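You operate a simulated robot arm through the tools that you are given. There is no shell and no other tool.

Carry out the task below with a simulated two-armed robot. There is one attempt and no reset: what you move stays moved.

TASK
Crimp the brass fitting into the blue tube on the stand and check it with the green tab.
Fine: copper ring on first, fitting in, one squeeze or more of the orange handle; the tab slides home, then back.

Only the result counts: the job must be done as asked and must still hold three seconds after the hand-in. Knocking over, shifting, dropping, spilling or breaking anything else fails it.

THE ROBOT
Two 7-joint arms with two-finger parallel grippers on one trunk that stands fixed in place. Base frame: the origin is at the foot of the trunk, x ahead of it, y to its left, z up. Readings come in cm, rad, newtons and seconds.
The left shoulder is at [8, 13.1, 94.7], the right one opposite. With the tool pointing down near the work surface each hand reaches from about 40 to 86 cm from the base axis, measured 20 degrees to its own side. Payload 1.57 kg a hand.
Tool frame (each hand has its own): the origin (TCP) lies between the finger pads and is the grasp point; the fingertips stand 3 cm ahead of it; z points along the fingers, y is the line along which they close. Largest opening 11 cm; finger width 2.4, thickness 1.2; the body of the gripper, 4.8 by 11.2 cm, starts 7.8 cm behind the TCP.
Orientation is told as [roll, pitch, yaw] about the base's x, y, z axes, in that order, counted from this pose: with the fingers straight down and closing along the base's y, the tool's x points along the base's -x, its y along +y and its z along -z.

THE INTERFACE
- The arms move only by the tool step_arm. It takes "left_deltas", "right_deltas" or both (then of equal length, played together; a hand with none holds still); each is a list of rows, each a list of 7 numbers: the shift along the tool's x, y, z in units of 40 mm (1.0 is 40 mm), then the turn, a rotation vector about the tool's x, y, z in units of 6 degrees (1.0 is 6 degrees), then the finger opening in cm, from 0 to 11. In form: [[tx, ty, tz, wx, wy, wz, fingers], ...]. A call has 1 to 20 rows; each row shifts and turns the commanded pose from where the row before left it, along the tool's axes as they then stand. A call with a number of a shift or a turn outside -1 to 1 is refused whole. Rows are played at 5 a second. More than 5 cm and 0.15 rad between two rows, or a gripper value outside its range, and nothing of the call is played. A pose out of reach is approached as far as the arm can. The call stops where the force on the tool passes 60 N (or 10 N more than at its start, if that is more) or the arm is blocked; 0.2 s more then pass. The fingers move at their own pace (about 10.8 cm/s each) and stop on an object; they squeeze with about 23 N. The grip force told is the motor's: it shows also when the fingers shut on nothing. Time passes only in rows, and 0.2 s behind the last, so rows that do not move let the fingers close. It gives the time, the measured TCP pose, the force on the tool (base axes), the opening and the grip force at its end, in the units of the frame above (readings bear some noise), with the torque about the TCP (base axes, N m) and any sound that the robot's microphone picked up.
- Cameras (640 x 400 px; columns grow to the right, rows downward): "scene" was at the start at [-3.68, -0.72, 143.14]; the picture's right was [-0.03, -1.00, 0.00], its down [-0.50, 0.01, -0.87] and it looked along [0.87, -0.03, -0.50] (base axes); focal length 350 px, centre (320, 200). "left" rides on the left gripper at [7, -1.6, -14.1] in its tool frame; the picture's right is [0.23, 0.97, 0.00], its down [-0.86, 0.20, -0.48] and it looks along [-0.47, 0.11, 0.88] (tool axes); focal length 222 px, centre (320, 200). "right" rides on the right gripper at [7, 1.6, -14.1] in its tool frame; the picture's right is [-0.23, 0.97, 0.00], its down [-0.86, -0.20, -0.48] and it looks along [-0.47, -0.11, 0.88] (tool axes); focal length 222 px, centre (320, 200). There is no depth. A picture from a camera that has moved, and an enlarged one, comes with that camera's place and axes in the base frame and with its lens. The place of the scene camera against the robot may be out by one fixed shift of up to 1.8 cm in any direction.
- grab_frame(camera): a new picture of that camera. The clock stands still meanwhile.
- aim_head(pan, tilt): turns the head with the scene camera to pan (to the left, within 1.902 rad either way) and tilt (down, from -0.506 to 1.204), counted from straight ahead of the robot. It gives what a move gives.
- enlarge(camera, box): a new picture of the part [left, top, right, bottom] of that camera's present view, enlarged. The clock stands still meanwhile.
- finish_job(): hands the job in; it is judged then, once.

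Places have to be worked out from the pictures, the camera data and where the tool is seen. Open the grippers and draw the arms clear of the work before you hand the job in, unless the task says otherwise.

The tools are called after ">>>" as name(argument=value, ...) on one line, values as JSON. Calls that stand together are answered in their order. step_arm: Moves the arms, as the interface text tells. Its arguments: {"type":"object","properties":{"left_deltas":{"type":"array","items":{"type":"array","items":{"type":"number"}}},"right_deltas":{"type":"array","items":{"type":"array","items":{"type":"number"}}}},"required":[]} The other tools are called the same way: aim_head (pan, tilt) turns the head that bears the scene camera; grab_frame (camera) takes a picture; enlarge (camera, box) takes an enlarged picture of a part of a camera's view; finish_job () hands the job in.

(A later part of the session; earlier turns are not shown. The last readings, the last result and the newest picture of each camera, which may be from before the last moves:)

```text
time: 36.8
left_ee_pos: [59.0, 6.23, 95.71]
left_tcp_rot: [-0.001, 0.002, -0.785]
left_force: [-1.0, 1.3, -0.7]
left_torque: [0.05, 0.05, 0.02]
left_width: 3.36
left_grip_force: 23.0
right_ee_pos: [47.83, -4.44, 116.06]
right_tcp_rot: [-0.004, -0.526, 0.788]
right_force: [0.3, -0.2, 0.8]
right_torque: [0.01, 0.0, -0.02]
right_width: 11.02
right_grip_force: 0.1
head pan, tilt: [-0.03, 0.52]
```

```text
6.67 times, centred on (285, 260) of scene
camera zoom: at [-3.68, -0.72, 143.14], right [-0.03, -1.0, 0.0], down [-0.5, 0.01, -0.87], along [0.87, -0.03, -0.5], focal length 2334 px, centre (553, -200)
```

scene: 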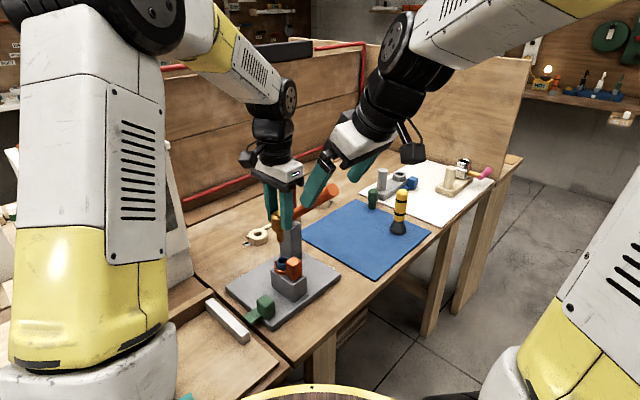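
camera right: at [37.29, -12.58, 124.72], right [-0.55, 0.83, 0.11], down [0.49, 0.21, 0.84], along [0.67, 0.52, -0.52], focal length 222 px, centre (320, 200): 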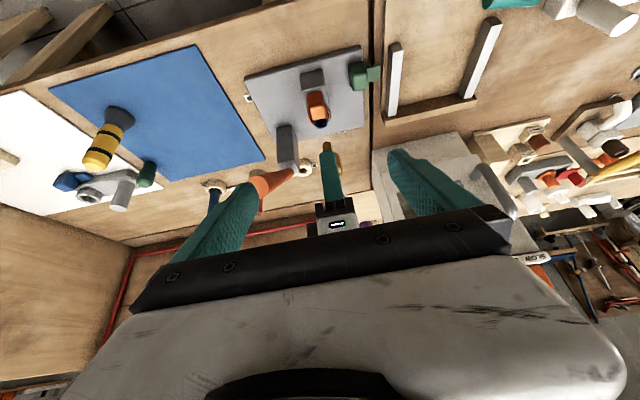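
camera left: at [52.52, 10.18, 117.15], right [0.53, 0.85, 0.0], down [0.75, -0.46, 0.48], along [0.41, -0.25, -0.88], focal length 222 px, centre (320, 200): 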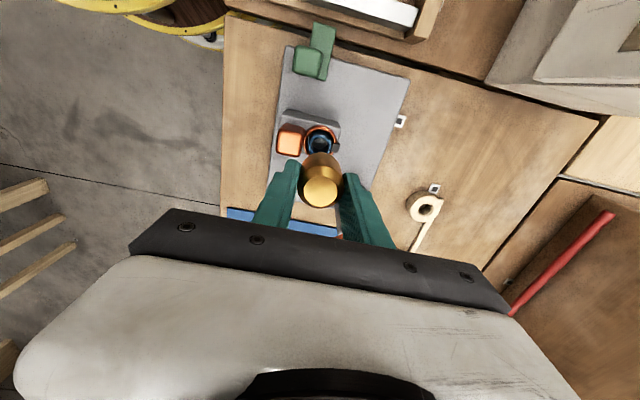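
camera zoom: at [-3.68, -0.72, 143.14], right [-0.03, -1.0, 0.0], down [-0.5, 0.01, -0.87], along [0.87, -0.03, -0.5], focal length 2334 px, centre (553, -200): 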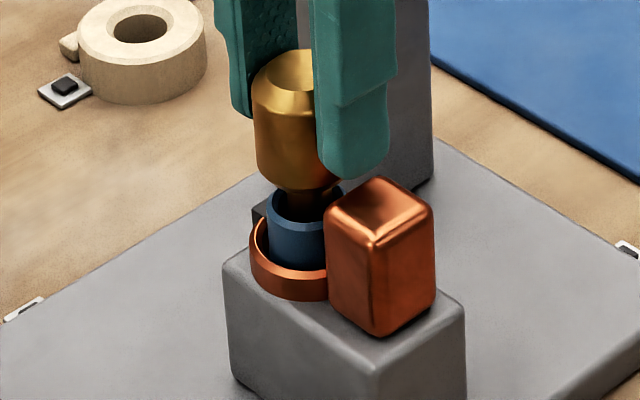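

It is going in cleanly. I'll continue in small steps until it seats.

>>> step_arm(left_deltas=[[0, 0, 0.06, 0, 0, 0, 0], [0, 0, 0.06, 0, 0, 0, 0], [0, 0, 0.06, 0, 0, 0, 0], [0, 0, 0, 0, 0, 0, 0]])

>>> enlarge(camera="scene", box=[260, 230, 310, 290])

```text
time: 37.8
left_ee_pos: [58.9, 6.12, 95.11]
left_tcp_rot: [0.002, -0.004, -0.784]
left_force: [-1.1, 0.5, 8.2]
left_torque: [-0.11, 0.22, -0.02]
left_width: 3.38
left_grip_force: 23.0
right_ee_pos: [47.85, -4.56, 116.05]
right_tcp_rot: [-0.001, -0.528, 0.787]
right_force: [-0.2, 0.1, 0.7]
right_torque: [-0.01, 0.03, -0.02]
right_width: 10.99
right_grip_force: 0.1
head pan, tilt: [-0.03, 0.52]
```

```text
6.67 times, centred on (285, 260) of scene
camera zoom: at [-3.72, -0.73, 143.13], right [-0.03, -1.0, 0.0], down [-0.5, 0.01, -0.87], along [0.87, -0.03, -0.5], focal length 2334 px, centre (553, -200)
```

zoom: 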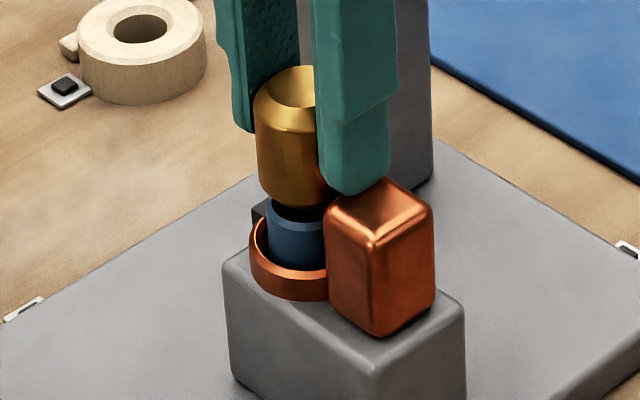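

>>> enlarge(camera="right", box=[295, 80, 345, 150])

>>> enlarge(camera="left", box=[270, 90, 370, 220])

>>> enlarge(camera="scene", box=[268, 240, 298, 275])

```text
5.71 times, centred on (320, 115) of right
camera zoom: at [37.25, -12.58, 124.73], right [-0.55, 0.83, 0.11], down [0.49, 0.21, 0.84], along [0.67, 0.52, -0.52], focal length 1269 px, centre (320, 686)
```

zoom: 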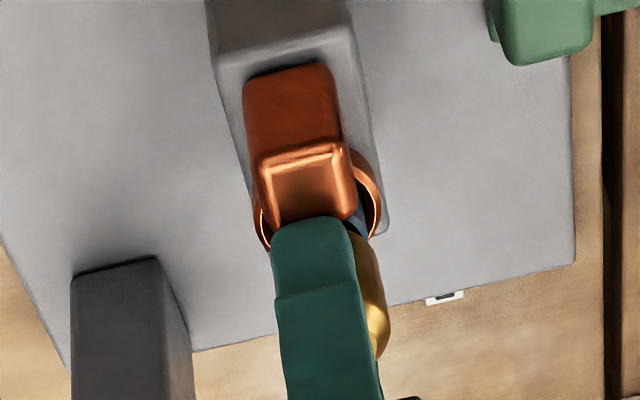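

```text
3.08 times, centred on (320, 155) of left
camera zoom: at [52.82, 9.82, 109.17], right [0.53, 0.85, 0.0], down [0.75, -0.46, 0.48], along [0.41, -0.25, -0.88], focal length 684 px, centre (320, 338)
```

zoom: 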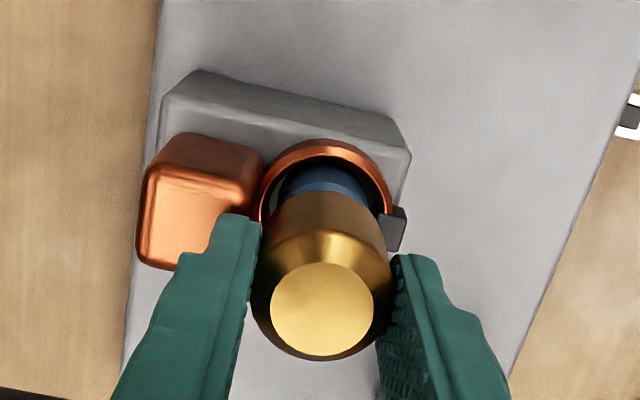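

```text
11.43 times, centred on (283, 258) of scene
camera zoom: at [-3.72, -0.73, 143.13], right [-0.03, -1.0, 0.0], down [-0.5, 0.01, -0.87], along [0.87, -0.03, -0.5], focal length 4001 px, centre (743, -457)
```

zoom: 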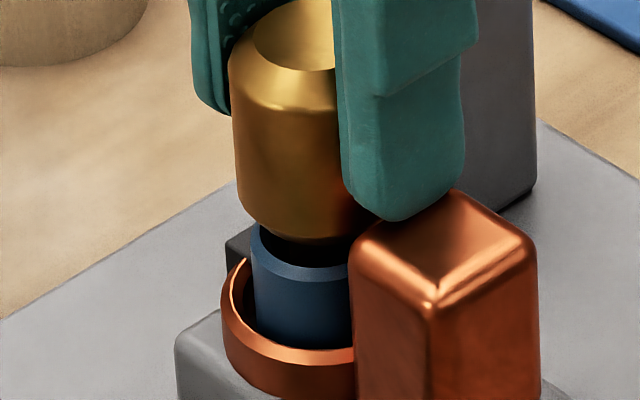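

The inner fingertip is touching the ring's cube while the cap is still about 0.5 cm above the rim. I'll rise a hair, open slightly so the fitting drops down the bore, then press its top down gently.

>>> step_arm(left_deltas=[[0, 0, -0.05, 0, 0, 0, 0], [0, 0, 0, 0, 0, 0, 3.6], [0, 0, 0, 0, 0, 0, 4.2], [0, 0, 0, 0, 0, 0, 4.8], [0, 0, 0, 0, 0, 0, 4.8]])

>>> enlarge(camera="scene", box=[260, 235, 310, 290])

>>> enlarge(camera="left", box=[270, 90, 370, 220])

```text
time: 39.0
left_ee_pos: [58.97, 6.07, 95.23]
left_tcp_rot: [0.001, 0.0, -0.782]
left_force: [0.3, -0.6, -0.6]
left_torque: [-0.03, -0.03, 0.01]
left_width: 4.81
left_grip_force: 0.0
right_ee_pos: [47.79, -4.54, 116.05]
right_tcp_rot: [-0.001, -0.528, 0.788]
right_force: [-1.3, 0.3, 0.0]
right_torque: [-0.01, 0.01, -0.03]
right_width: 11.0
right_grip_force: 0.1
head pan, tilt: [-0.03, 0.52]
```

```text
7.27 times, centred on (285, 262) of scene
camera zoom: at [-3.68, -0.72, 143.14], right [-0.03, -1.0, 0.0], down [-0.5, 0.01, -0.87], along [0.87, -0.03, -0.5], focal length 2546 px, centre (574, -254)
```

zoom: 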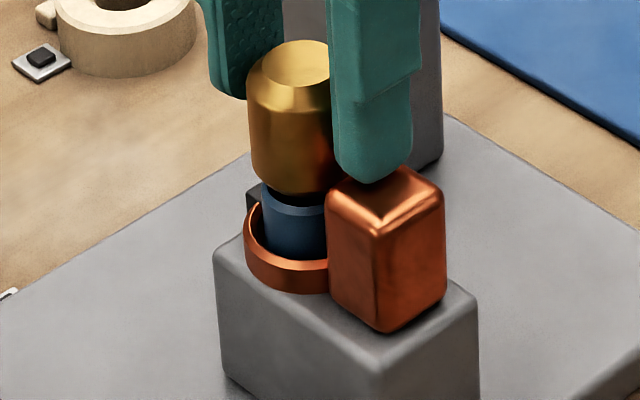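

```text
3.08 times, centred on (320, 155) of left
camera zoom: at [52.86, 9.84, 109.32], right [0.53, 0.85, 0.0], down [0.75, -0.46, 0.48], along [0.41, -0.25, -0.88], focal length 684 px, centre (320, 338)
```

zoom: 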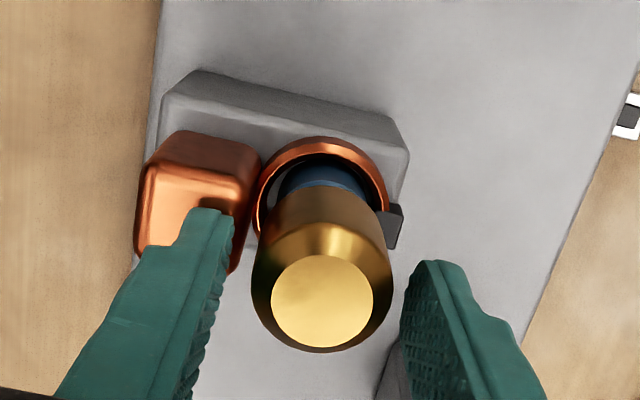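

The fitting has barely dropped. I'll raise the hand, close the fingers and press gently on the cap top.

>>> step_arm(left_deltas=[[0, 0, -0.6, 0, 0, 0, 5], [0, 0, -0.7, 0, 0, 0, 5], [0, 0, 0, 0, 0, 0, 1], [0, 0, 0, 0, 0, 0, 0], [0, 0, 0, 0, 0, 0, 0]])

>>> enlarge(camera="scene", box=[250, 215, 320, 290])

>>> enlarge(camera="left", box=[270, 90, 370, 220])

>>> enlarge(camera="right", box=[285, 70, 355, 150])

```text
time: 40.2
left_ee_pos: [58.69, 6.22, 100.39]
left_tcp_rot: [-0.001, -0.001, -0.784]
left_force: [0.4, 0.5, 0.0]
left_torque: [-0.02, 0.04, -0.02]
left_width: 0.0
left_grip_force: 21.3
right_ee_pos: [47.85, -4.69, 116.02]
right_tcp_rot: [-0.001, -0.526, 0.786]
right_force: [-0.5, 0.7, 0.1]
right_torque: [-0.02, 0.0, -0.03]
right_width: 10.99
right_grip_force: 0.1
head pan, tilt: [-0.03, 0.52]
```

```text
5.33 times, centred on (285, 252) of scene
camera zoom: at [-3.68, -0.72, 143.14], right [-0.03, -1.0, 0.0], down [-0.5, 0.01, -0.87], along [0.87, -0.03, -0.5], focal length 1867 px, centre (507, -80)
```

zoom: 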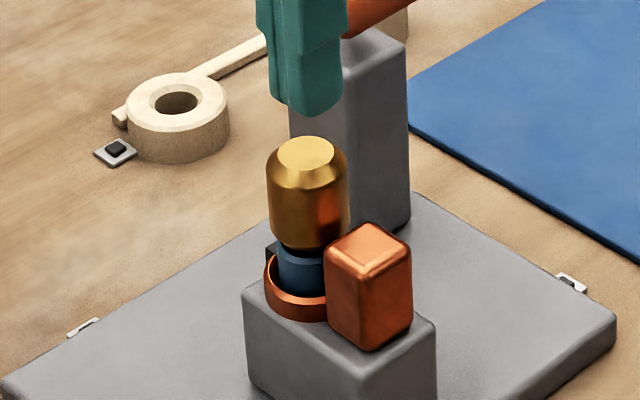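

```text
3.08 times, centred on (320, 155) of left
camera zoom: at [52.62, 9.79, 114.57], right [0.53, 0.85, 0.0], down [0.75, -0.46, 0.48], along [0.41, -0.25, -0.88], focal length 684 px, centre (320, 338)
```

zoom: 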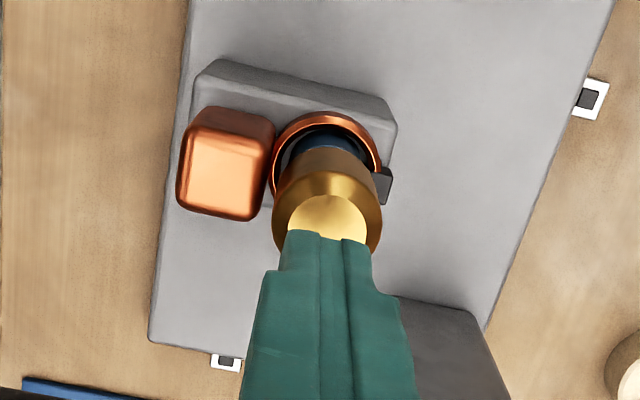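

```text
5.00 times, centred on (320, 110) of right
camera zoom: at [37.29, -12.58, 124.72], right [-0.55, 0.83, 0.11], down [0.49, 0.21, 0.84], along [0.67, 0.52, -0.52], focal length 1111 px, centre (320, 650)
```

zoom: 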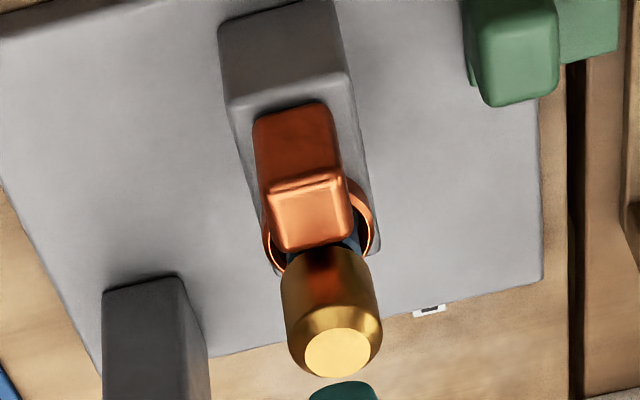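

The fitting stands in the tube, nearly seated. I'll press straight down on the cap in small steps.

>>> step_arm(left_deltas=[[0, 0, 0.2, 0, 0, 0, 0], [0, 0, 0.15, 0, 0, 0, 0], [0, 0, 0.1, 0, 0, 0, 0], [0, 0, 0.05, 0, 0, 0, 0], [0, 0, 0.05, 0, 0, 0, 0], [0, 0, 0, 0, 0, 0, 0]])

>>> enlarge(camera="scene", box=[250, 215, 320, 290])

```text
time: 41.6
left_ee_pos: [58.8, 6.07, 98.25]
left_tcp_rot: [-0.001, 0.0, -0.782]
left_force: [0.4, 0.8, -0.5]
left_torque: [-0.01, -0.03, 0.02]
left_width: 0.01
left_grip_force: 21.4
right_ee_pos: [47.86, -4.71, 116.03]
right_tcp_rot: [-0.001, -0.529, 0.786]
right_force: [0.0, 0.4, 0.0]
right_torque: [0.01, 0.03, 0.01]
right_width: 10.98
right_grip_force: 0.1
head pan, tilt: [-0.03, 0.52]
```

```text
5.33 times, centred on (285, 252) of scene
camera zoom: at [-3.68, -0.72, 143.14], right [-0.03, -1.0, 0.0], down [-0.5, 0.01, -0.87], along [0.87, -0.03, -0.5], focal length 1867 px, centre (507, -80)
```

zoom: 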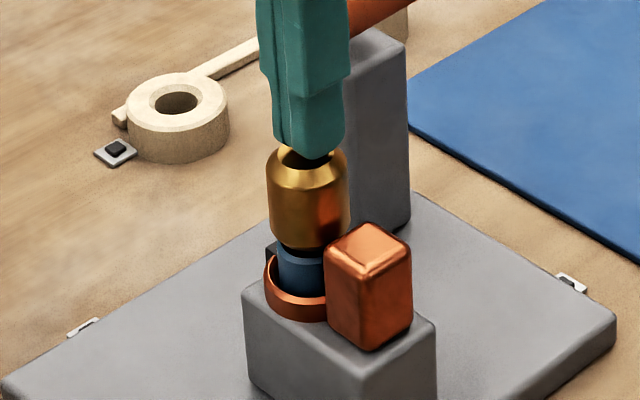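

>>> step_arm(left_deltas=[[0, 0, 0.06, 0, 0, 0, 0], [0, 0, 0.06, 0, 0, 0, 0], [0, 0, 0.06, 0, 0, 0, 0], [0, 0, 0, 0, 0, 0, 0]])

>>> enlarge(camera="scene", box=[250, 215, 320, 290])

```text
time: 42.6
left_ee_pos: [59.0, 6.14, 97.76]
left_tcp_rot: [0.004, -0.006, -0.784]
left_force: [-4.1, 2.4, 46.6]
left_torque: [0.32, 0.39, -0.01]
left_width: 0.0
left_grip_force: 20.6
right_ee_pos: [47.83, -4.58, 116.15]
right_tcp_rot: [-0.002, -0.528, 0.787]
right_force: [-0.3, 0.2, -1.4]
right_torque: [0.03, -0.01, 0.03]
right_width: 10.97
right_grip_force: 0.1
head pan, tilt: [-0.03, 0.52]
```

```text
5.33 times, centred on (285, 252) of scene
camera zoom: at [-3.83, -0.73, 143.13], right [-0.03, -1.0, 0.0], down [-0.5, 0.01, -0.87], along [0.87, -0.03, -0.5], focal length 1867 px, centre (507, -80)
```

zoom: 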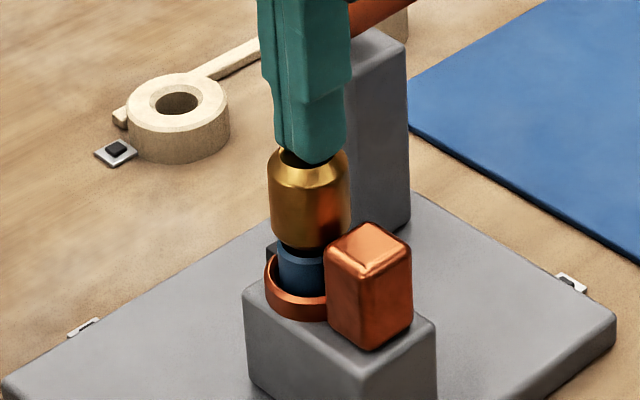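

At 47 N the fitting doesn't move, with the cap top at z≈94.8, so it is seated. I'll retreat the left hand up and back into the observer pose, and bring the right hand back to vertical for the lever.

>>> step_arm(left_deltas=[[0, 0, -0.3, 0, 0, 0, 0], [0, 0, -0.8, 0, 0, 0, 0], [0, 0, -0.9, 0, 0, 0, 0], [0, 0, -0.9, 0, 0, 0, 0], [0, 0, -0.9, 0, 0, 0, 4], [0, 0, -0.9, 0, 0, 0, 8], [1, 0, 0, 0, 0, 0, 11], [1, 0, 0, 0, 0, 0, 11], [1, 0, 0, 0, 0, 0, 11], [1, 0, 0, 0, 0, 0, 11], [0, 0, 0, 0, -1, 0, 11], [0, 0, 0, 0, -1, 0, 11], [0, 0, 0, 0, -1, 0, 11], [0, 0, 0, 0, -1, 0, 11], [0, 0, 0, 0, -1, 0, 11], [0, 0, 0, 0, 0, 0, 11]], right_deltas=[[0, 0, 0, 0, 1, 0, 11], [0, 0, 0, 0, 1, 0, 11], [0, 0, 0, 0, 1, 0, 11], [0, 0, 0, 0, 1, 0, 11], [0, 0, 0, 0, 1, 0, 11], [0, 0, 0, 0, 0, 0, 11], [0, 0, 0, 0, 0, 0, 11], [0, 0, 0, 0, 0, 0, 11], [0, 0, 0, 0, 0, 0, 11], [0, 0, 0, 0, 0, 0, 11], [0, 0, 0, 0, 0, 0, 11], [0, 0, 0, 0, 0, 0, 11], [0, 0, 0, 0, 0, 0, 11], [0, 0, 0, 0, 0, 0, 11], [0, 0, 0, 0, 0, 0, 11], [0, 0, 0, 0, 0, 0, 11]])

>>> grab_frame(camera="left")

>>> grab_frame(camera="right")

>>> grab_frame(camera="scene")

```text
time: 46.0
left_ee_pos: [47.64, 17.42, 116.21]
left_tcp_rot: [-0.001, -0.526, -0.783]
left_force: [0.1, 0.4, 0.1]
left_torque: [-0.04, 0.01, -0.01]
left_width: 10.99
left_grip_force: 0.0
right_ee_pos: [47.88, -4.43, 116.03]
right_tcp_rot: [-0.002, -0.004, 0.785]
right_force: [0.0, -0.3, 0.3]
right_torque: [0.01, 0.01, -0.01]
right_width: 11.02
right_grip_force: 0.0
head pan, tilt: [-0.03, 0.52]
```

```text
taken
camera left: at [37.16, 25.44, 124.93], right [0.55, 0.83, -0.11], down [0.5, -0.21, 0.84], along [0.67, -0.52, -0.53], focal length 222 px, centre (320, 200)
```

left: 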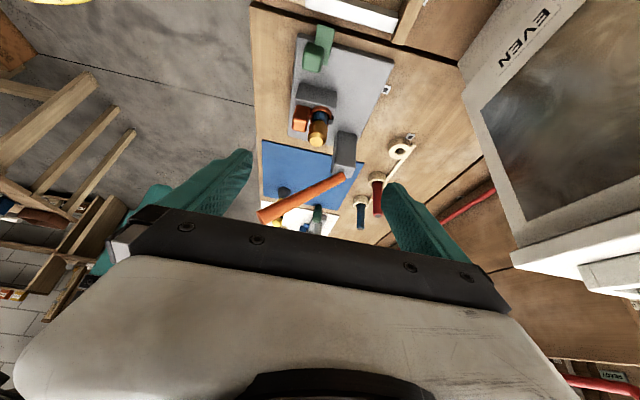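

```text
taken
camera right: at [41.59, -8.28, 130.07], right [-0.53, 0.85, 0.0], down [0.74, 0.46, 0.48], along [0.41, 0.25, -0.88], focal length 222 px, centre (320, 200)
```

right: 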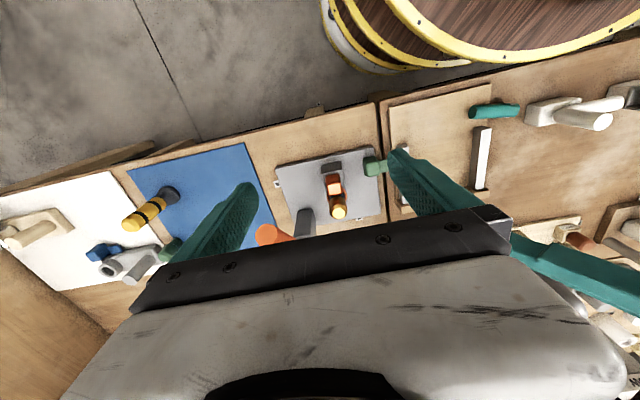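

```text
taken
```

scene: 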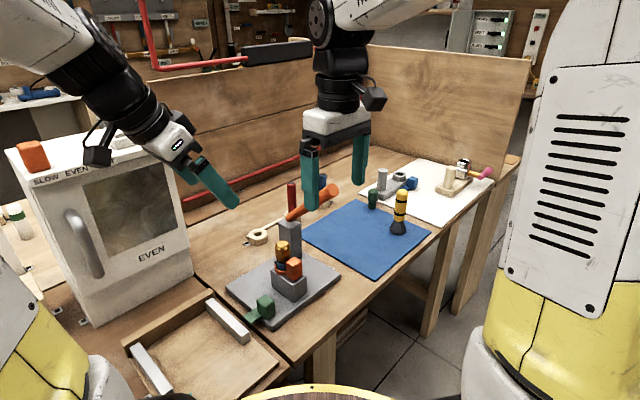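

>>> enlarge(camera="left", box=[240, 90, 400, 240])

>>> enlarge(camera="right", box=[240, 130, 420, 260])

>>> enlarge(camera="scene", box=[250, 170, 350, 290])

```text
2.67 times, centred on (320, 165) of left
camera zoom: at [37.16, 25.44, 124.93], right [0.55, 0.83, -0.11], down [0.5, -0.21, 0.84], along [0.67, -0.52, -0.53], focal length 592 px, centre (320, 293)
```

zoom: 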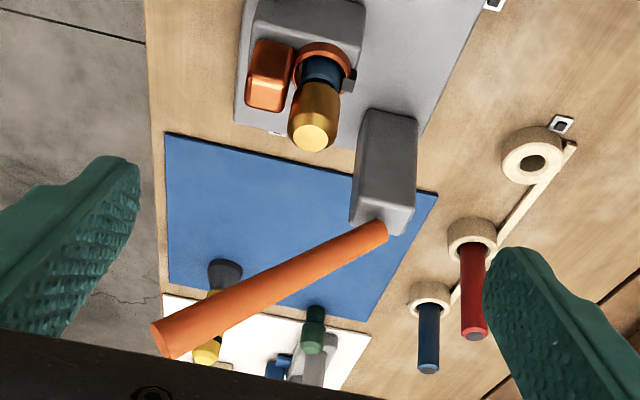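

```text
3.08 times, centred on (330, 195) of right
camera zoom: at [41.59, -8.28, 130.07], right [-0.53, 0.85, 0.0], down [0.74, 0.46, 0.48], along [0.41, 0.25, -0.88], focal length 684 px, centre (289, 215)
```

zoom: 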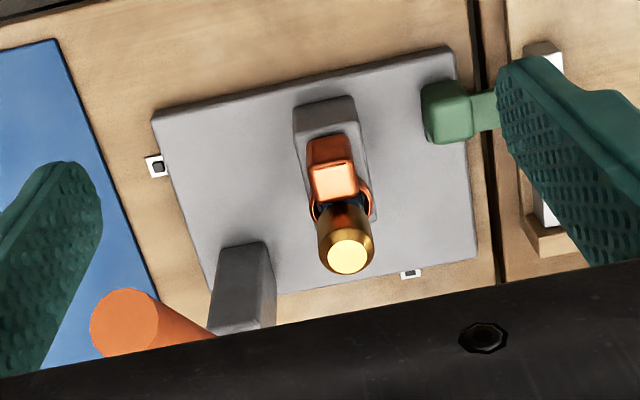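

```text
3.33 times, centred on (300, 230) of scene
camera zoom: at [-3.68, -0.72, 143.14], right [-0.03, -1.0, 0.0], down [-0.5, 0.01, -0.87], along [0.87, -0.03, -0.5], focal length 1167 px, centre (387, 100)
```

zoom: 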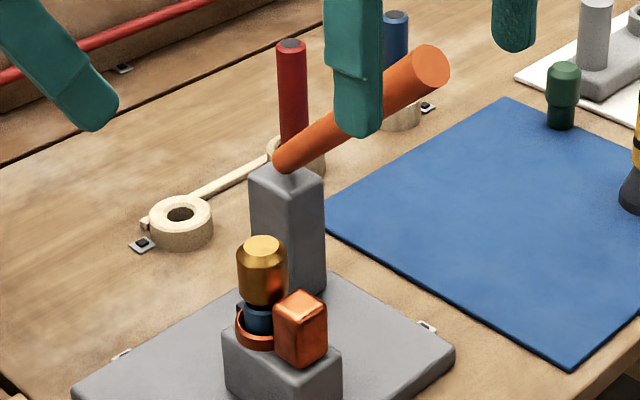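

Handle tip ≈ (60.4, -4.7, 107.2) and pivot ≈ (70.4, 5.3, 94.7), rising at about 42° along the stand's diagonal. I'll place the right hand above the handle, about 15 cm from the pivot.

>>> step_arm(right_deltas=[[-0.725, -0.565, 0, 0, 0, 0, 8], [-0.725, -0.565, 0, 0, 0, 0, 8], [-0.725, -0.565, 0, 0, 0, 0, 8], [-0.725, -0.565, 0, 0, 0, 0, 8], [0, 0, 0, 0, 0, 0, 8]])

>>> enlarge(camera="left", box=[200, 90, 400, 260])

>>> grab_frame(camera="right")

>>> enlarge(camera="scene", box=[250, 110, 370, 260])

```text
time: 47.2
left_ee_pos: [47.59, 17.55, 116.11]
left_tcp_rot: [-0.001, -0.524, -0.783]
left_force: [-0.2, -0.3, 0.0]
left_torque: [0.01, -0.03, 0.01]
left_width: 10.98
left_grip_force: 0.1
right_ee_pos: [62.63, -2.92, 115.96]
right_tcp_rot: [-0.002, -0.003, 0.786]
right_force: [0.5, 0.4, 0.0]
right_torque: [-0.01, 0.02, 0.02]
right_width: 8.01
right_grip_force: 0.1
head pan, tilt: [-0.03, 0.52]
```

```text
2.35 times, centred on (300, 175) of left
camera zoom: at [37.18, 25.43, 124.95], right [0.55, 0.83, -0.11], down [0.5, -0.21, 0.84], along [0.67, -0.52, -0.53], focal length 523 px, centre (367, 259)
```

zoom: 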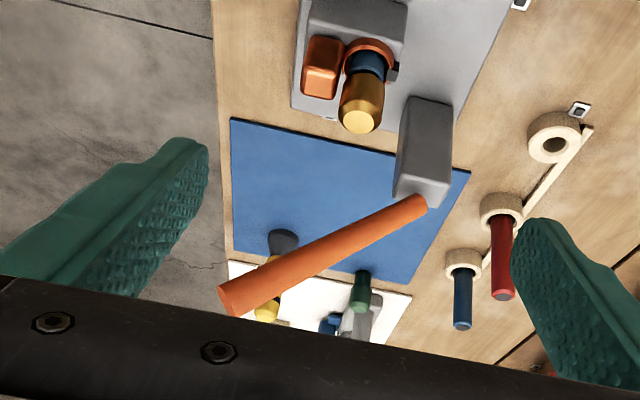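

```text
taken
camera right: at [56.33, -6.53, 130.03], right [-0.53, 0.85, 0.0], down [0.74, 0.46, 0.48], along [0.41, 0.25, -0.88], focal length 222 px, centre (320, 200)
```

right: 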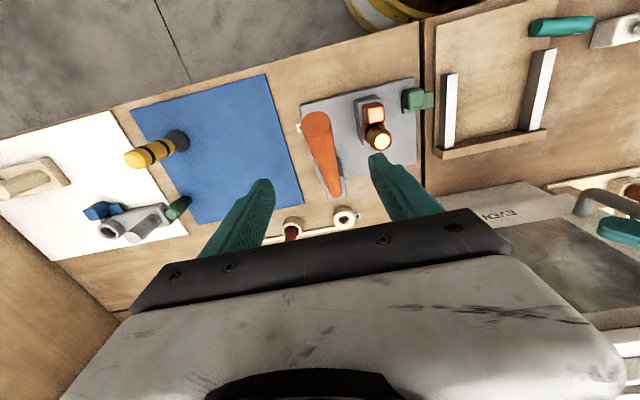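

```text
2.67 times, centred on (310, 185) of scene
camera zoom: at [-3.68, -0.72, 143.14], right [-0.03, -1.0, 0.0], down [-0.5, 0.01, -0.87], along [0.87, -0.03, -0.5], focal length 934 px, centre (347, 240)
```

zoom: 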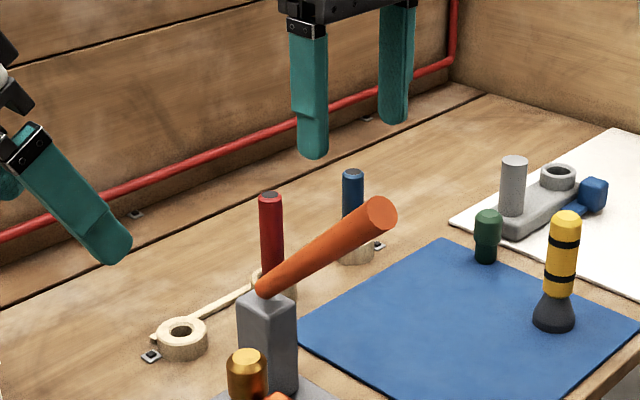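

The handle is centred under the fingers within 4 mm. I'll correct that and lower the open fingers around it to z≈104.6.

>>> step_arm(right_deltas=[[0, 0.1, 0.7, 0, 0, 0, 8], [0, 0, 0.7, 0, 0, 0, 8], [0, 0, 0.7, 0, 0, 0, 8], [0, 0, 0.7, 0, 0, 0, 7], [0, 0, 0, 0, 0, 0, 7]])

>>> grab_frame(camera="right")

>>> enlarge(camera="scene", box=[250, 130, 370, 270])

>>> enlarge(camera="left", box=[200, 90, 400, 260])

```text
time: 48.4
left_ee_pos: [47.64, 17.47, 116.17]
left_tcp_rot: [0.001, -0.524, -0.784]
left_force: [0.4, 0.0, 0.4]
left_torque: [0.01, 0.01, 0.01]
left_width: 11.01
left_grip_force: 0.1
right_ee_pos: [62.22, -2.51, 104.83]
right_tcp_rot: [0.0, -0.004, 0.784]
right_force: [0.2, -0.1, 0.8]
right_torque: [-0.02, -0.01, 0.01]
right_width: 7.0
right_grip_force: 0.1
head pan, tilt: [-0.03, 0.52]
```

```text
taken
camera right: at [55.93, -6.12, 118.86], right [-0.53, 0.85, 0.0], down [0.74, 0.46, 0.48], along [0.41, 0.25, -0.88], focal length 222 px, centre (320, 200)
```

right: 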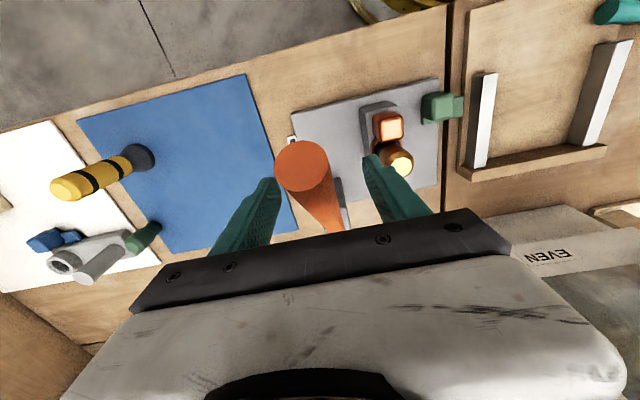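

```text
2.86 times, centred on (310, 200) of scene
camera zoom: at [-3.68, -0.72, 143.14], right [-0.03, -1.0, 0.0], down [-0.5, 0.01, -0.87], along [0.87, -0.03, -0.5], focal length 1000 px, centre (349, 200)
```

zoom: 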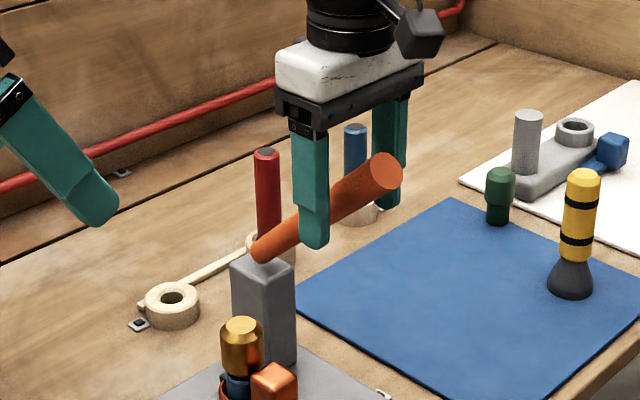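

```text
2.35 times, centred on (300, 175) of left
camera zoom: at [37.18, 25.43, 124.95], right [0.55, 0.83, -0.11], down [0.5, -0.21, 0.84], along [0.67, -0.52, -0.53], focal length 523 px, centre (367, 259)
```

zoom: 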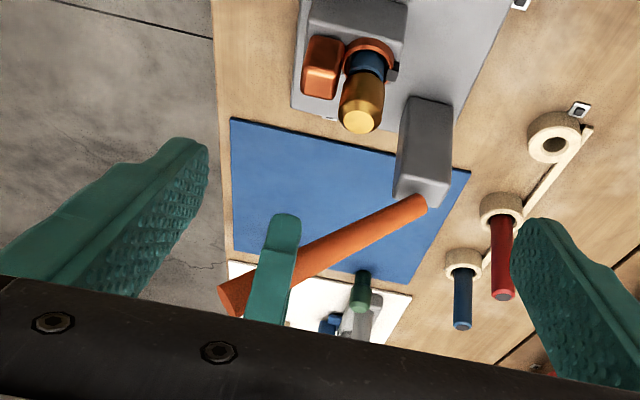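

The fingers straddle the handle. I'll grip it and begin pressing it down along its arc, watching the force.

>>> step_arm(right_deltas=[[0, 0, 0, 0, 0, 0, 3.5], [0, 0, 0, 0, 0, 0, 1], [0, 0, 0, 0, 0, 0, 0], [0, 0, 0, 0, 0, 0, 0], [0.12, 0, 0.145, 0, 0, 0, 0], [0.12, 0, 0.145, 0, 0, 0, 0], [0, 0, 0, 0, 0, 0, 0]])

>>> enlarge(camera="scene", box=[250, 130, 370, 270])

>>> enlarge(camera="left", box=[200, 90, 400, 260])

```text
time: 50.0
left_ee_pos: [47.69, 17.53, 116.24]
left_tcp_rot: [0.001, -0.521, -0.782]
left_force: [-0.2, 0.1, 0.3]
left_torque: [-0.01, -0.01, 0.03]
left_width: 10.99
left_grip_force: 0.1
right_ee_pos: [61.67, -3.27, 103.85]
right_tcp_rot: [-0.003, -0.006, 0.784]
right_force: [23.8, -14.2, 8.4]
right_torque: [0.86, -0.71, 0.18]
right_width: 2.97
right_grip_force: 39.4
head pan, tilt: [-0.03, 0.52]
```

```text
2.86 times, centred on (310, 200) of scene
camera zoom: at [-3.59, -0.79, 143.14], right [-0.03, -1.0, 0.0], down [-0.5, 0.02, -0.87], along [0.87, -0.03, -0.5], focal length 1000 px, centre (349, 200)
```

zoom: 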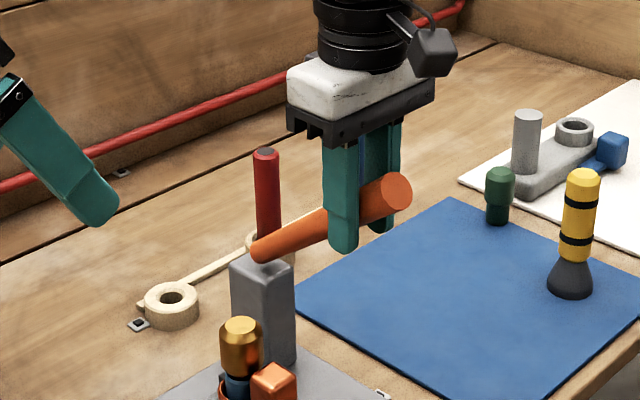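

```text
2.35 times, centred on (300, 175) of left
camera zoom: at [37.25, 25.37, 124.94], right [0.55, 0.83, -0.11], down [0.5, -0.21, 0.84], along [0.67, -0.52, -0.53], focal length 523 px, centre (367, 259)
```

zoom: 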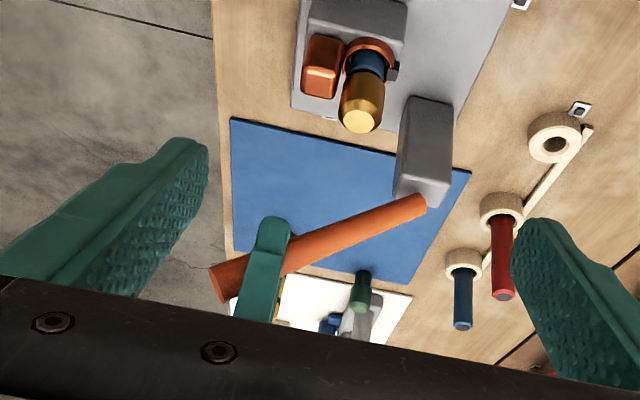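

The lever is moving. There is about 27 N of side force, because my grip centre is a few millimetres off the lever plane. I'll shift 2.5 mm toward +e1 and continue the arc.

>>> step_arm(right_deltas=[[0.1, -0.06, 0.16, 0, 0, 0, 0], [0.105, 0, 0.17, 0, 0, 0, 0], [0.09, 0, 0.175, 0, 0, 0, 0], [0.09, 0, 0.175, 0, 0, 0, 0], [0, 0, 0, 0, 0, 0, 0]])

>>> enlarge(camera="scene", box=[250, 130, 370, 270])

>>> enlarge(camera="left", box=[200, 90, 400, 260])

```text
time: 51.2
left_ee_pos: [47.56, 17.43, 116.21]
left_tcp_rot: [-0.001, -0.523, -0.782]
left_force: [0.5, -0.3, -0.5]
left_torque: [0.03, -0.04, 0.01]
left_width: 10.99
left_grip_force: 0.0
right_ee_pos: [60.56, -4.45, 101.05]
right_tcp_rot: [-0.002, -0.003, 0.785]
right_force: [5.1, -12.9, 13.4]
right_torque: [0.8, -0.79, -0.04]
right_width: 2.96
right_grip_force: 39.2
head pan, tilt: [-0.03, 0.52]
```

```text
2.86 times, centred on (310, 200) of scene
camera zoom: at [-3.71, -0.78, 143.13], right [-0.03, -1.0, 0.0], down [-0.5, 0.02, -0.87], along [0.87, -0.03, -0.5], focal length 1000 px, centre (349, 200)
```

zoom: 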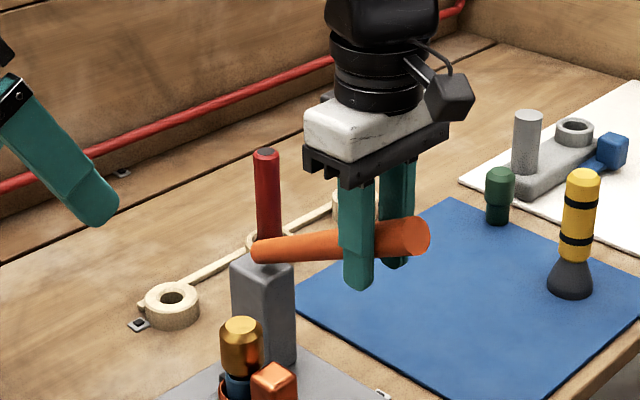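

```text
2.35 times, centred on (300, 175) of left
camera zoom: at [37.15, 25.38, 124.97], right [0.55, 0.83, -0.11], down [0.5, -0.21, 0.84], along [0.67, -0.52, -0.53], focal length 523 px, centre (367, 259)
```

zoom: 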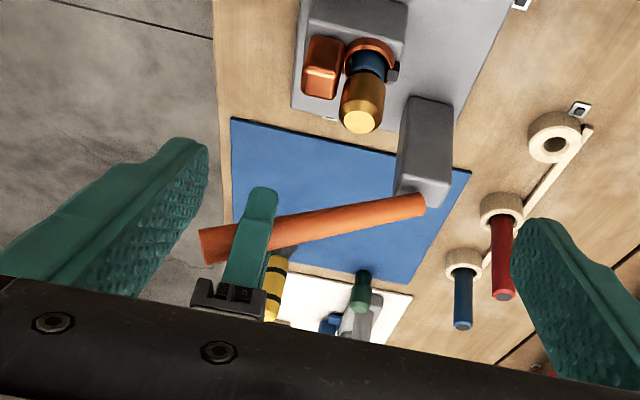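

The lever follows smoothly and is now at about 25°. I'll continue.

>>> step_arm(right_deltas=[[0.07, -0.02, 0.185, 0, 0, 0, 0], [0.07, 0, 0.19, 0, 0, 0, 0], [0.05, 0, 0.19, 0, 0, 0, 0], [0.05, 0, 0.19, 0, 0, 0, 0], [0, 0, 0, 0, 0, 0, 0]])

>>> enlarge(camera="scene", box=[250, 130, 370, 290])

>>> enlarge(camera="left", box=[200, 90, 400, 260])

```text
time: 52.4
left_ee_pos: [47.5, 17.33, 116.33]
left_tcp_rot: [0.0, -0.526, -0.784]
left_force: [0.0, 0.2, -0.3]
left_torque: [0.0, 0.03, 0.01]
left_width: 11.01
left_grip_force: 0.1
right_ee_pos: [59.94, -5.12, 98.01]
right_tcp_rot: [-0.001, -0.003, 0.785]
right_force: [-1.5, -5.5, 10.9]
right_torque: [0.88, -0.87, -0.03]
right_width: 2.96
right_grip_force: 38.7
head pan, tilt: [-0.03, 0.52]
```

```text
2.50 times, centred on (310, 210) of scene
camera zoom: at [-3.72, -0.74, 143.13], right [-0.03, -1.0, 0.0], down [-0.5, 0.01, -0.87], along [0.87, -0.03, -0.5], focal length 875 px, centre (345, 175)
```

zoom: 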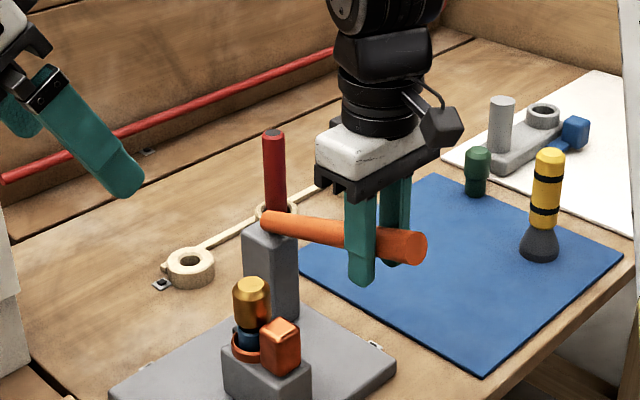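

```text
2.35 times, centred on (300, 175) of left
camera zoom: at [37.14, 25.42, 124.97], right [0.55, 0.83, -0.11], down [0.5, -0.21, 0.84], along [0.67, -0.52, -0.53], focal length 523 px, centre (367, 259)
```

zoom: 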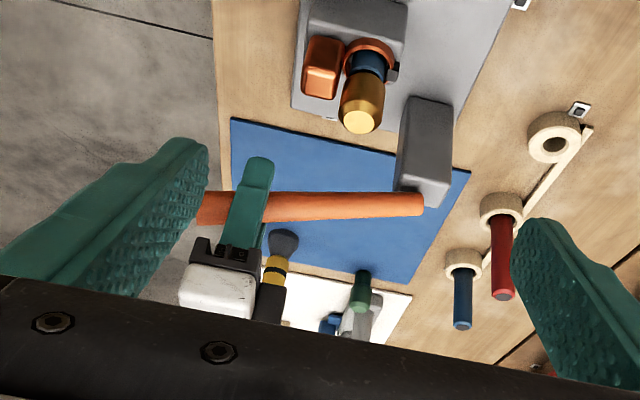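

Still no stop, at about 13°. I'll continue toward horizontal and below.

>>> step_arm(right_deltas=[[0.03, 0, 0.2, 0, 0, 0, 0], [0.03, 0, 0.2, 0, 0, 0, 0], [0.01, 0, 0.2, 0, 0, 0, 0], [0.01, 0, 0.2, 0, 0, 0, 0], [-0.01, 0, 0.2, 0, 0, 0, 0], [-0.01, 0, 0.2, 0, 0, 0, 0], [0, 0, 0, 0, 0, 0, 0]])

>>> enlarge(camera="scene", box=[250, 130, 370, 290])

>>> enlarge(camera="left", box=[200, 90, 400, 260])

```text
time: 54.0
left_ee_pos: [47.48, 17.43, 116.14]
left_tcp_rot: [-0.001, -0.524, -0.782]
left_force: [-0.8, -0.1, 1.1]
left_torque: [-0.01, -0.02, 0.01]
left_width: 10.98
left_grip_force: 0.1
right_ee_pos: [59.89, -5.24, 93.43]
right_tcp_rot: [-0.003, -0.005, 0.787]
right_force: [-4.8, 6.9, 33.4]
right_torque: [0.01, -0.1, -0.03]
right_width: 2.94
right_grip_force: 38.7
head pan, tilt: [-0.03, 0.52]
```

```text
2.50 times, centred on (310, 210) of scene
camera zoom: at [-3.79, -0.68, 143.13], right [-0.03, -1.0, 0.0], down [-0.5, 0.01, -0.87], along [0.87, -0.03, -0.5], focal length 875 px, centre (345, 175)
```

zoom: 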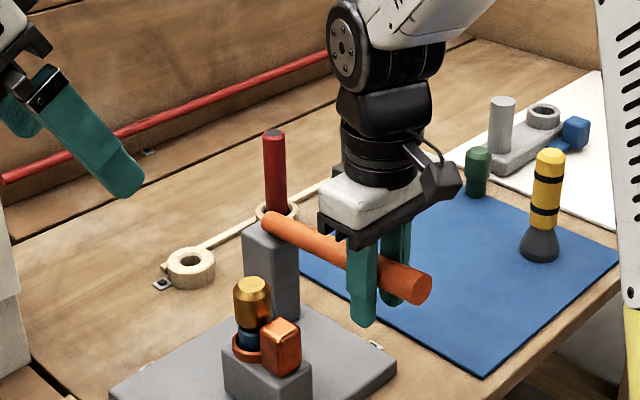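

```text
2.35 times, centred on (300, 175) of left
camera zoom: at [37.07, 25.48, 124.98], right [0.55, 0.83, -0.11], down [0.5, -0.21, 0.84], along [0.67, -0.52, -0.53], focal length 523 px, centre (367, 259)
```

zoom: 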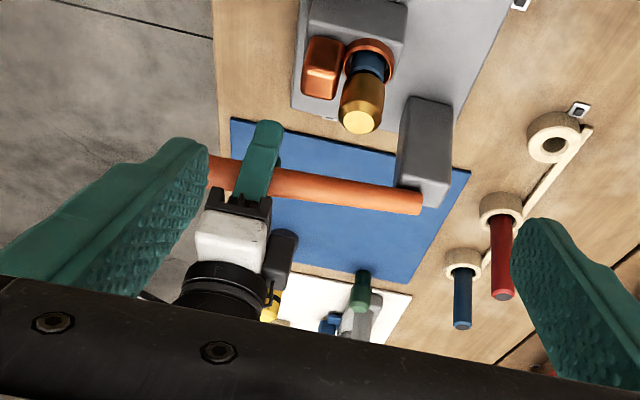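

The upward force has jumped to 33 N at about -5°, possibly the end stop. I'll look at the stand and press a little further.

>>> step_arm(right_deltas=[[-0.01, 0, 0.1, 0, 0, 0, 0], [-0.01, 0, 0.1, 0, 0, 0, 0], [-0.01, 0, 0.1, 0, 0, 0, 0], [0, 0, 0, 0, 0, 0, 0]])

>>> enlarge(camera="scene", box=[250, 200, 360, 300])

>>> enlarge(camera="left", box=[260, 90, 370, 190])

```text
time: 55.0
left_ee_pos: [47.44, 17.44, 116.29]
left_tcp_rot: [0.0, -0.524, -0.784]
left_force: [0.3, 0.5, -0.1]
left_torque: [0.03, 0.01, 0.0]
left_width: 11.01
left_grip_force: 0.0
right_ee_pos: [59.85, -5.11, 92.13]
right_tcp_rot: [-0.004, -0.004, 0.785]
right_force: [-6.8, 3.8, 36.7]
right_torque: [-0.19, -0.06, -0.03]
right_width: 2.94
right_grip_force: 39.0
head pan, tilt: [-0.03, 0.52]
```

```text
4.00 times, centred on (305, 250) of scene
camera zoom: at [-3.81, -0.7, 143.13], right [-0.03, -1.0, 0.0], down [-0.5, 0.01, -0.87], along [0.87, -0.03, -0.5], focal length 1400 px, centre (380, 0)
```

zoom: 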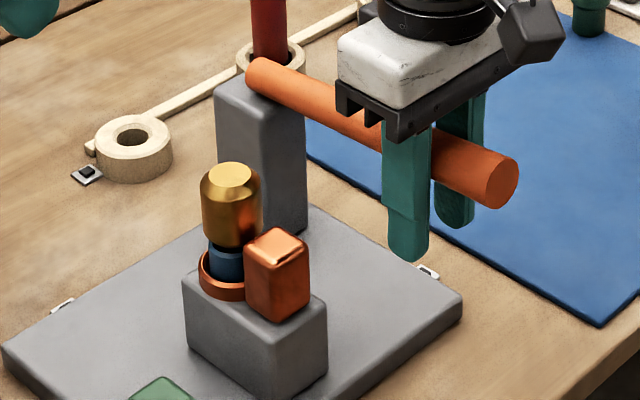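

```text
4.00 times, centred on (315, 140) of left
camera zoom: at [37.06, 25.45, 124.98], right [0.55, 0.83, -0.11], down [0.5, -0.21, 0.84], along [0.67, -0.52, -0.53], focal length 888 px, centre (340, 440)
```

zoom: 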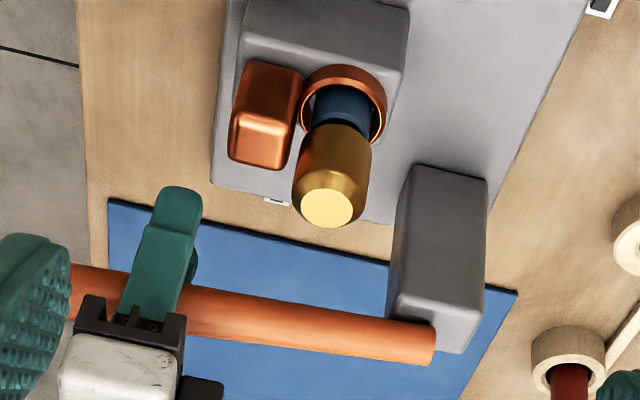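

The black gap clip on the ring, visible before, seems to be gone, which suggests the crimp took. I'll zoom in to verify.

>>> enlarge(camera="left", box=[305, 95, 345, 150])

>>> enlarge(camera="scene", box=[262, 235, 302, 285])

```text
7.27 times, centred on (325, 122) of left
camera zoom: at [37.06, 25.45, 124.98], right [0.55, 0.83, -0.11], down [0.5, -0.21, 0.84], along [0.67, -0.52, -0.53], focal length 1615 px, centre (284, 764)
```

zoom: 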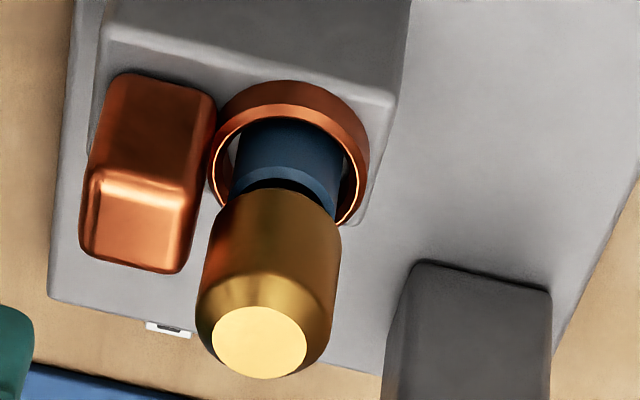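

```text
8.00 times, centred on (282, 260) of scene
camera zoom: at [-3.81, -0.7, 143.13], right [-0.03, -1.0, 0.0], down [-0.5, 0.01, -0.87], along [0.87, -0.03, -0.5], focal length 2801 px, centre (624, -280)
```

zoom: 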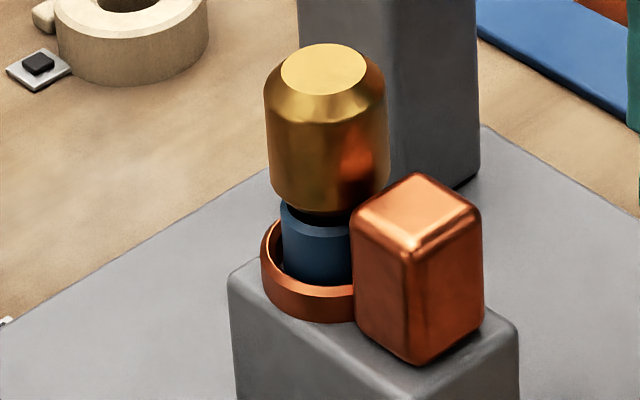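

The clip is gone and the ring is closed, so it is crimped. I'll bring the lever back up along its arc so it doesn't snap.

>>> step_arm(right_deltas=[[0, 0, -0.3, 0, 0, 0, 0], [0.02, 0, -0.4, 0, 0, 0, 0], [-0.02, 0, -0.4, 0, 0, 0, 0], [-0.06, 0, -0.39, 0, 0, 0, 0], [0, 0, 0, 0, 0, 0, 0]])

>>> enlarge(camera="scene", box=[250, 130, 370, 290])

>>> enlarge(camera="left", box=[200, 90, 400, 260])

```text
time: 56.2
left_ee_pos: [47.85, 17.52, 116.05]
left_tcp_rot: [-0.002, -0.525, -0.782]
left_force: [0.2, -0.6, 0.2]
left_torque: [-0.03, 0.0, -0.01]
left_width: 11.0
left_grip_force: 0.1
right_ee_pos: [60.22, -4.76, 98.14]
right_tcp_rot: [-0.002, -0.004, 0.787]
right_force: [17.4, 19.0, -17.7]
right_torque: [-0.81, 0.78, -0.01]
right_width: 2.94
right_grip_force: 38.9
head pan, tilt: [-0.03, 0.52]
```

```text
2.50 times, centred on (310, 210) of scene
camera zoom: at [-3.53, -0.63, 143.14], right [-0.03, -1.0, 0.0], down [-0.5, 0.01, -0.87], along [0.87, -0.03, -0.5], focal length 875 px, centre (345, 175)
```

zoom: 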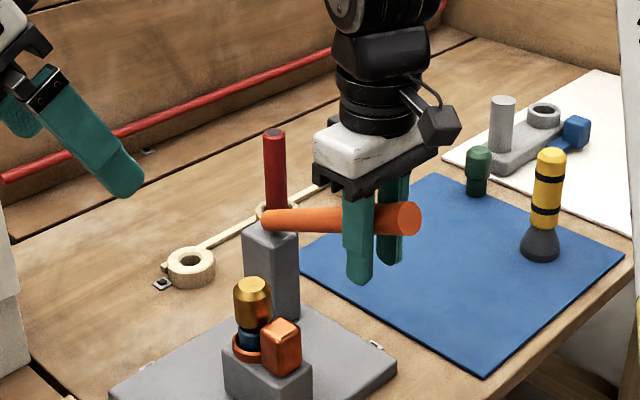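

```text
2.35 times, centred on (300, 175) of left
camera zoom: at [37.3, 25.52, 124.9], right [0.55, 0.83, -0.11], down [0.5, -0.21, 0.84], along [0.67, -0.52, -0.53], focal length 523 px, centre (367, 259)
```

zoom: 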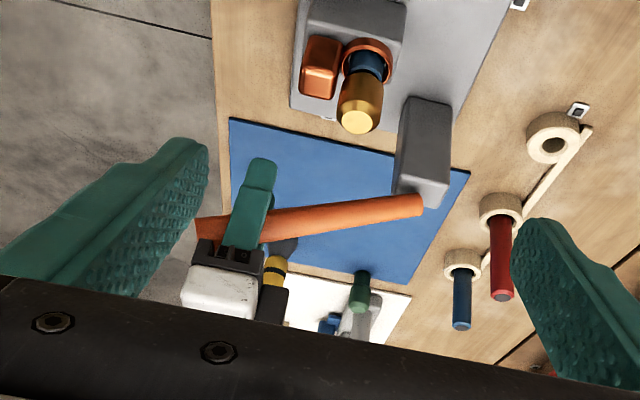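

The lever follows upward. I'll continue, moving a bit more toward +e2 to relieve the pull along the handle.

>>> step_arm(right_deltas=[[-0.12, 0, -0.3, 0, 0, 0, 0], [-0.16, 0, -0.36, 0, 0, 0, 0], [-0.18, 0, -0.35, 0, 0, 0, 0], [-0.21, 0, -0.33, 0, 0, 0, 0], [-0.2, 0, -0.2, 0, 0, 0, 0], [0, 0, 0, 0, 0, 0, 0]])

>>> enlarge(camera="scene", box=[250, 130, 370, 290])

>>> enlarge(camera="left", box=[200, 90, 400, 260])

```text
time: 57.6
left_ee_pos: [47.55, 17.35, 116.25]
left_tcp_rot: [0.0, -0.524, -0.786]
left_force: [0.6, -0.4, 0.7]
left_torque: [0.0, 0.0, 0.01]
left_width: 10.97
left_grip_force: 0.1
right_ee_pos: [62.24, -2.86, 104.02]
right_tcp_rot: [-0.001, 0.003, 0.784]
right_force: [-20.3, -10.3, -25.4]
right_torque: [-0.15, 0.06, 0.12]
right_width: 2.98
right_grip_force: 39.8
head pan, tilt: [-0.03, 0.52]
```

```text
2.50 times, centred on (310, 210) of scene
camera zoom: at [-3.72, -0.78, 143.13], right [-0.03, -1.0, 0.0], down [-0.5, 0.02, -0.87], along [0.87, -0.03, -0.5], focal length 875 px, centre (345, 175)
```

zoom: 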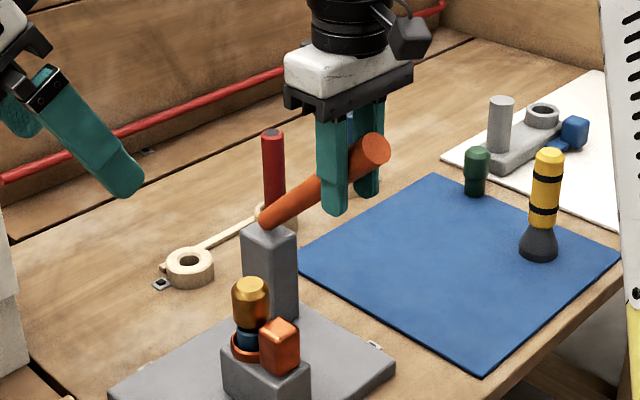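

```text
2.35 times, centred on (300, 175) of left
camera zoom: at [37.15, 25.35, 124.97], right [0.55, 0.83, -0.11], down [0.5, -0.21, 0.84], along [0.67, -0.52, -0.53], focal length 523 px, centre (367, 259)
```

zoom: 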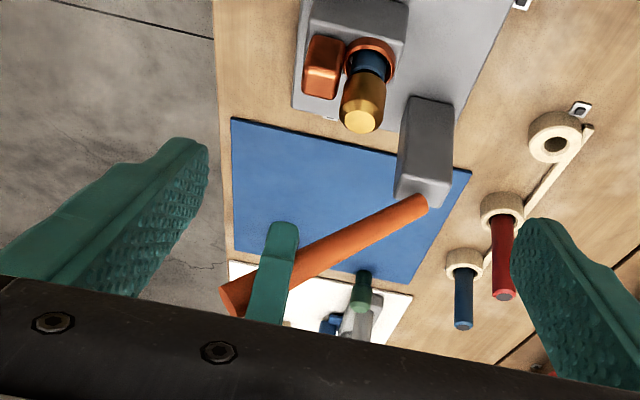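

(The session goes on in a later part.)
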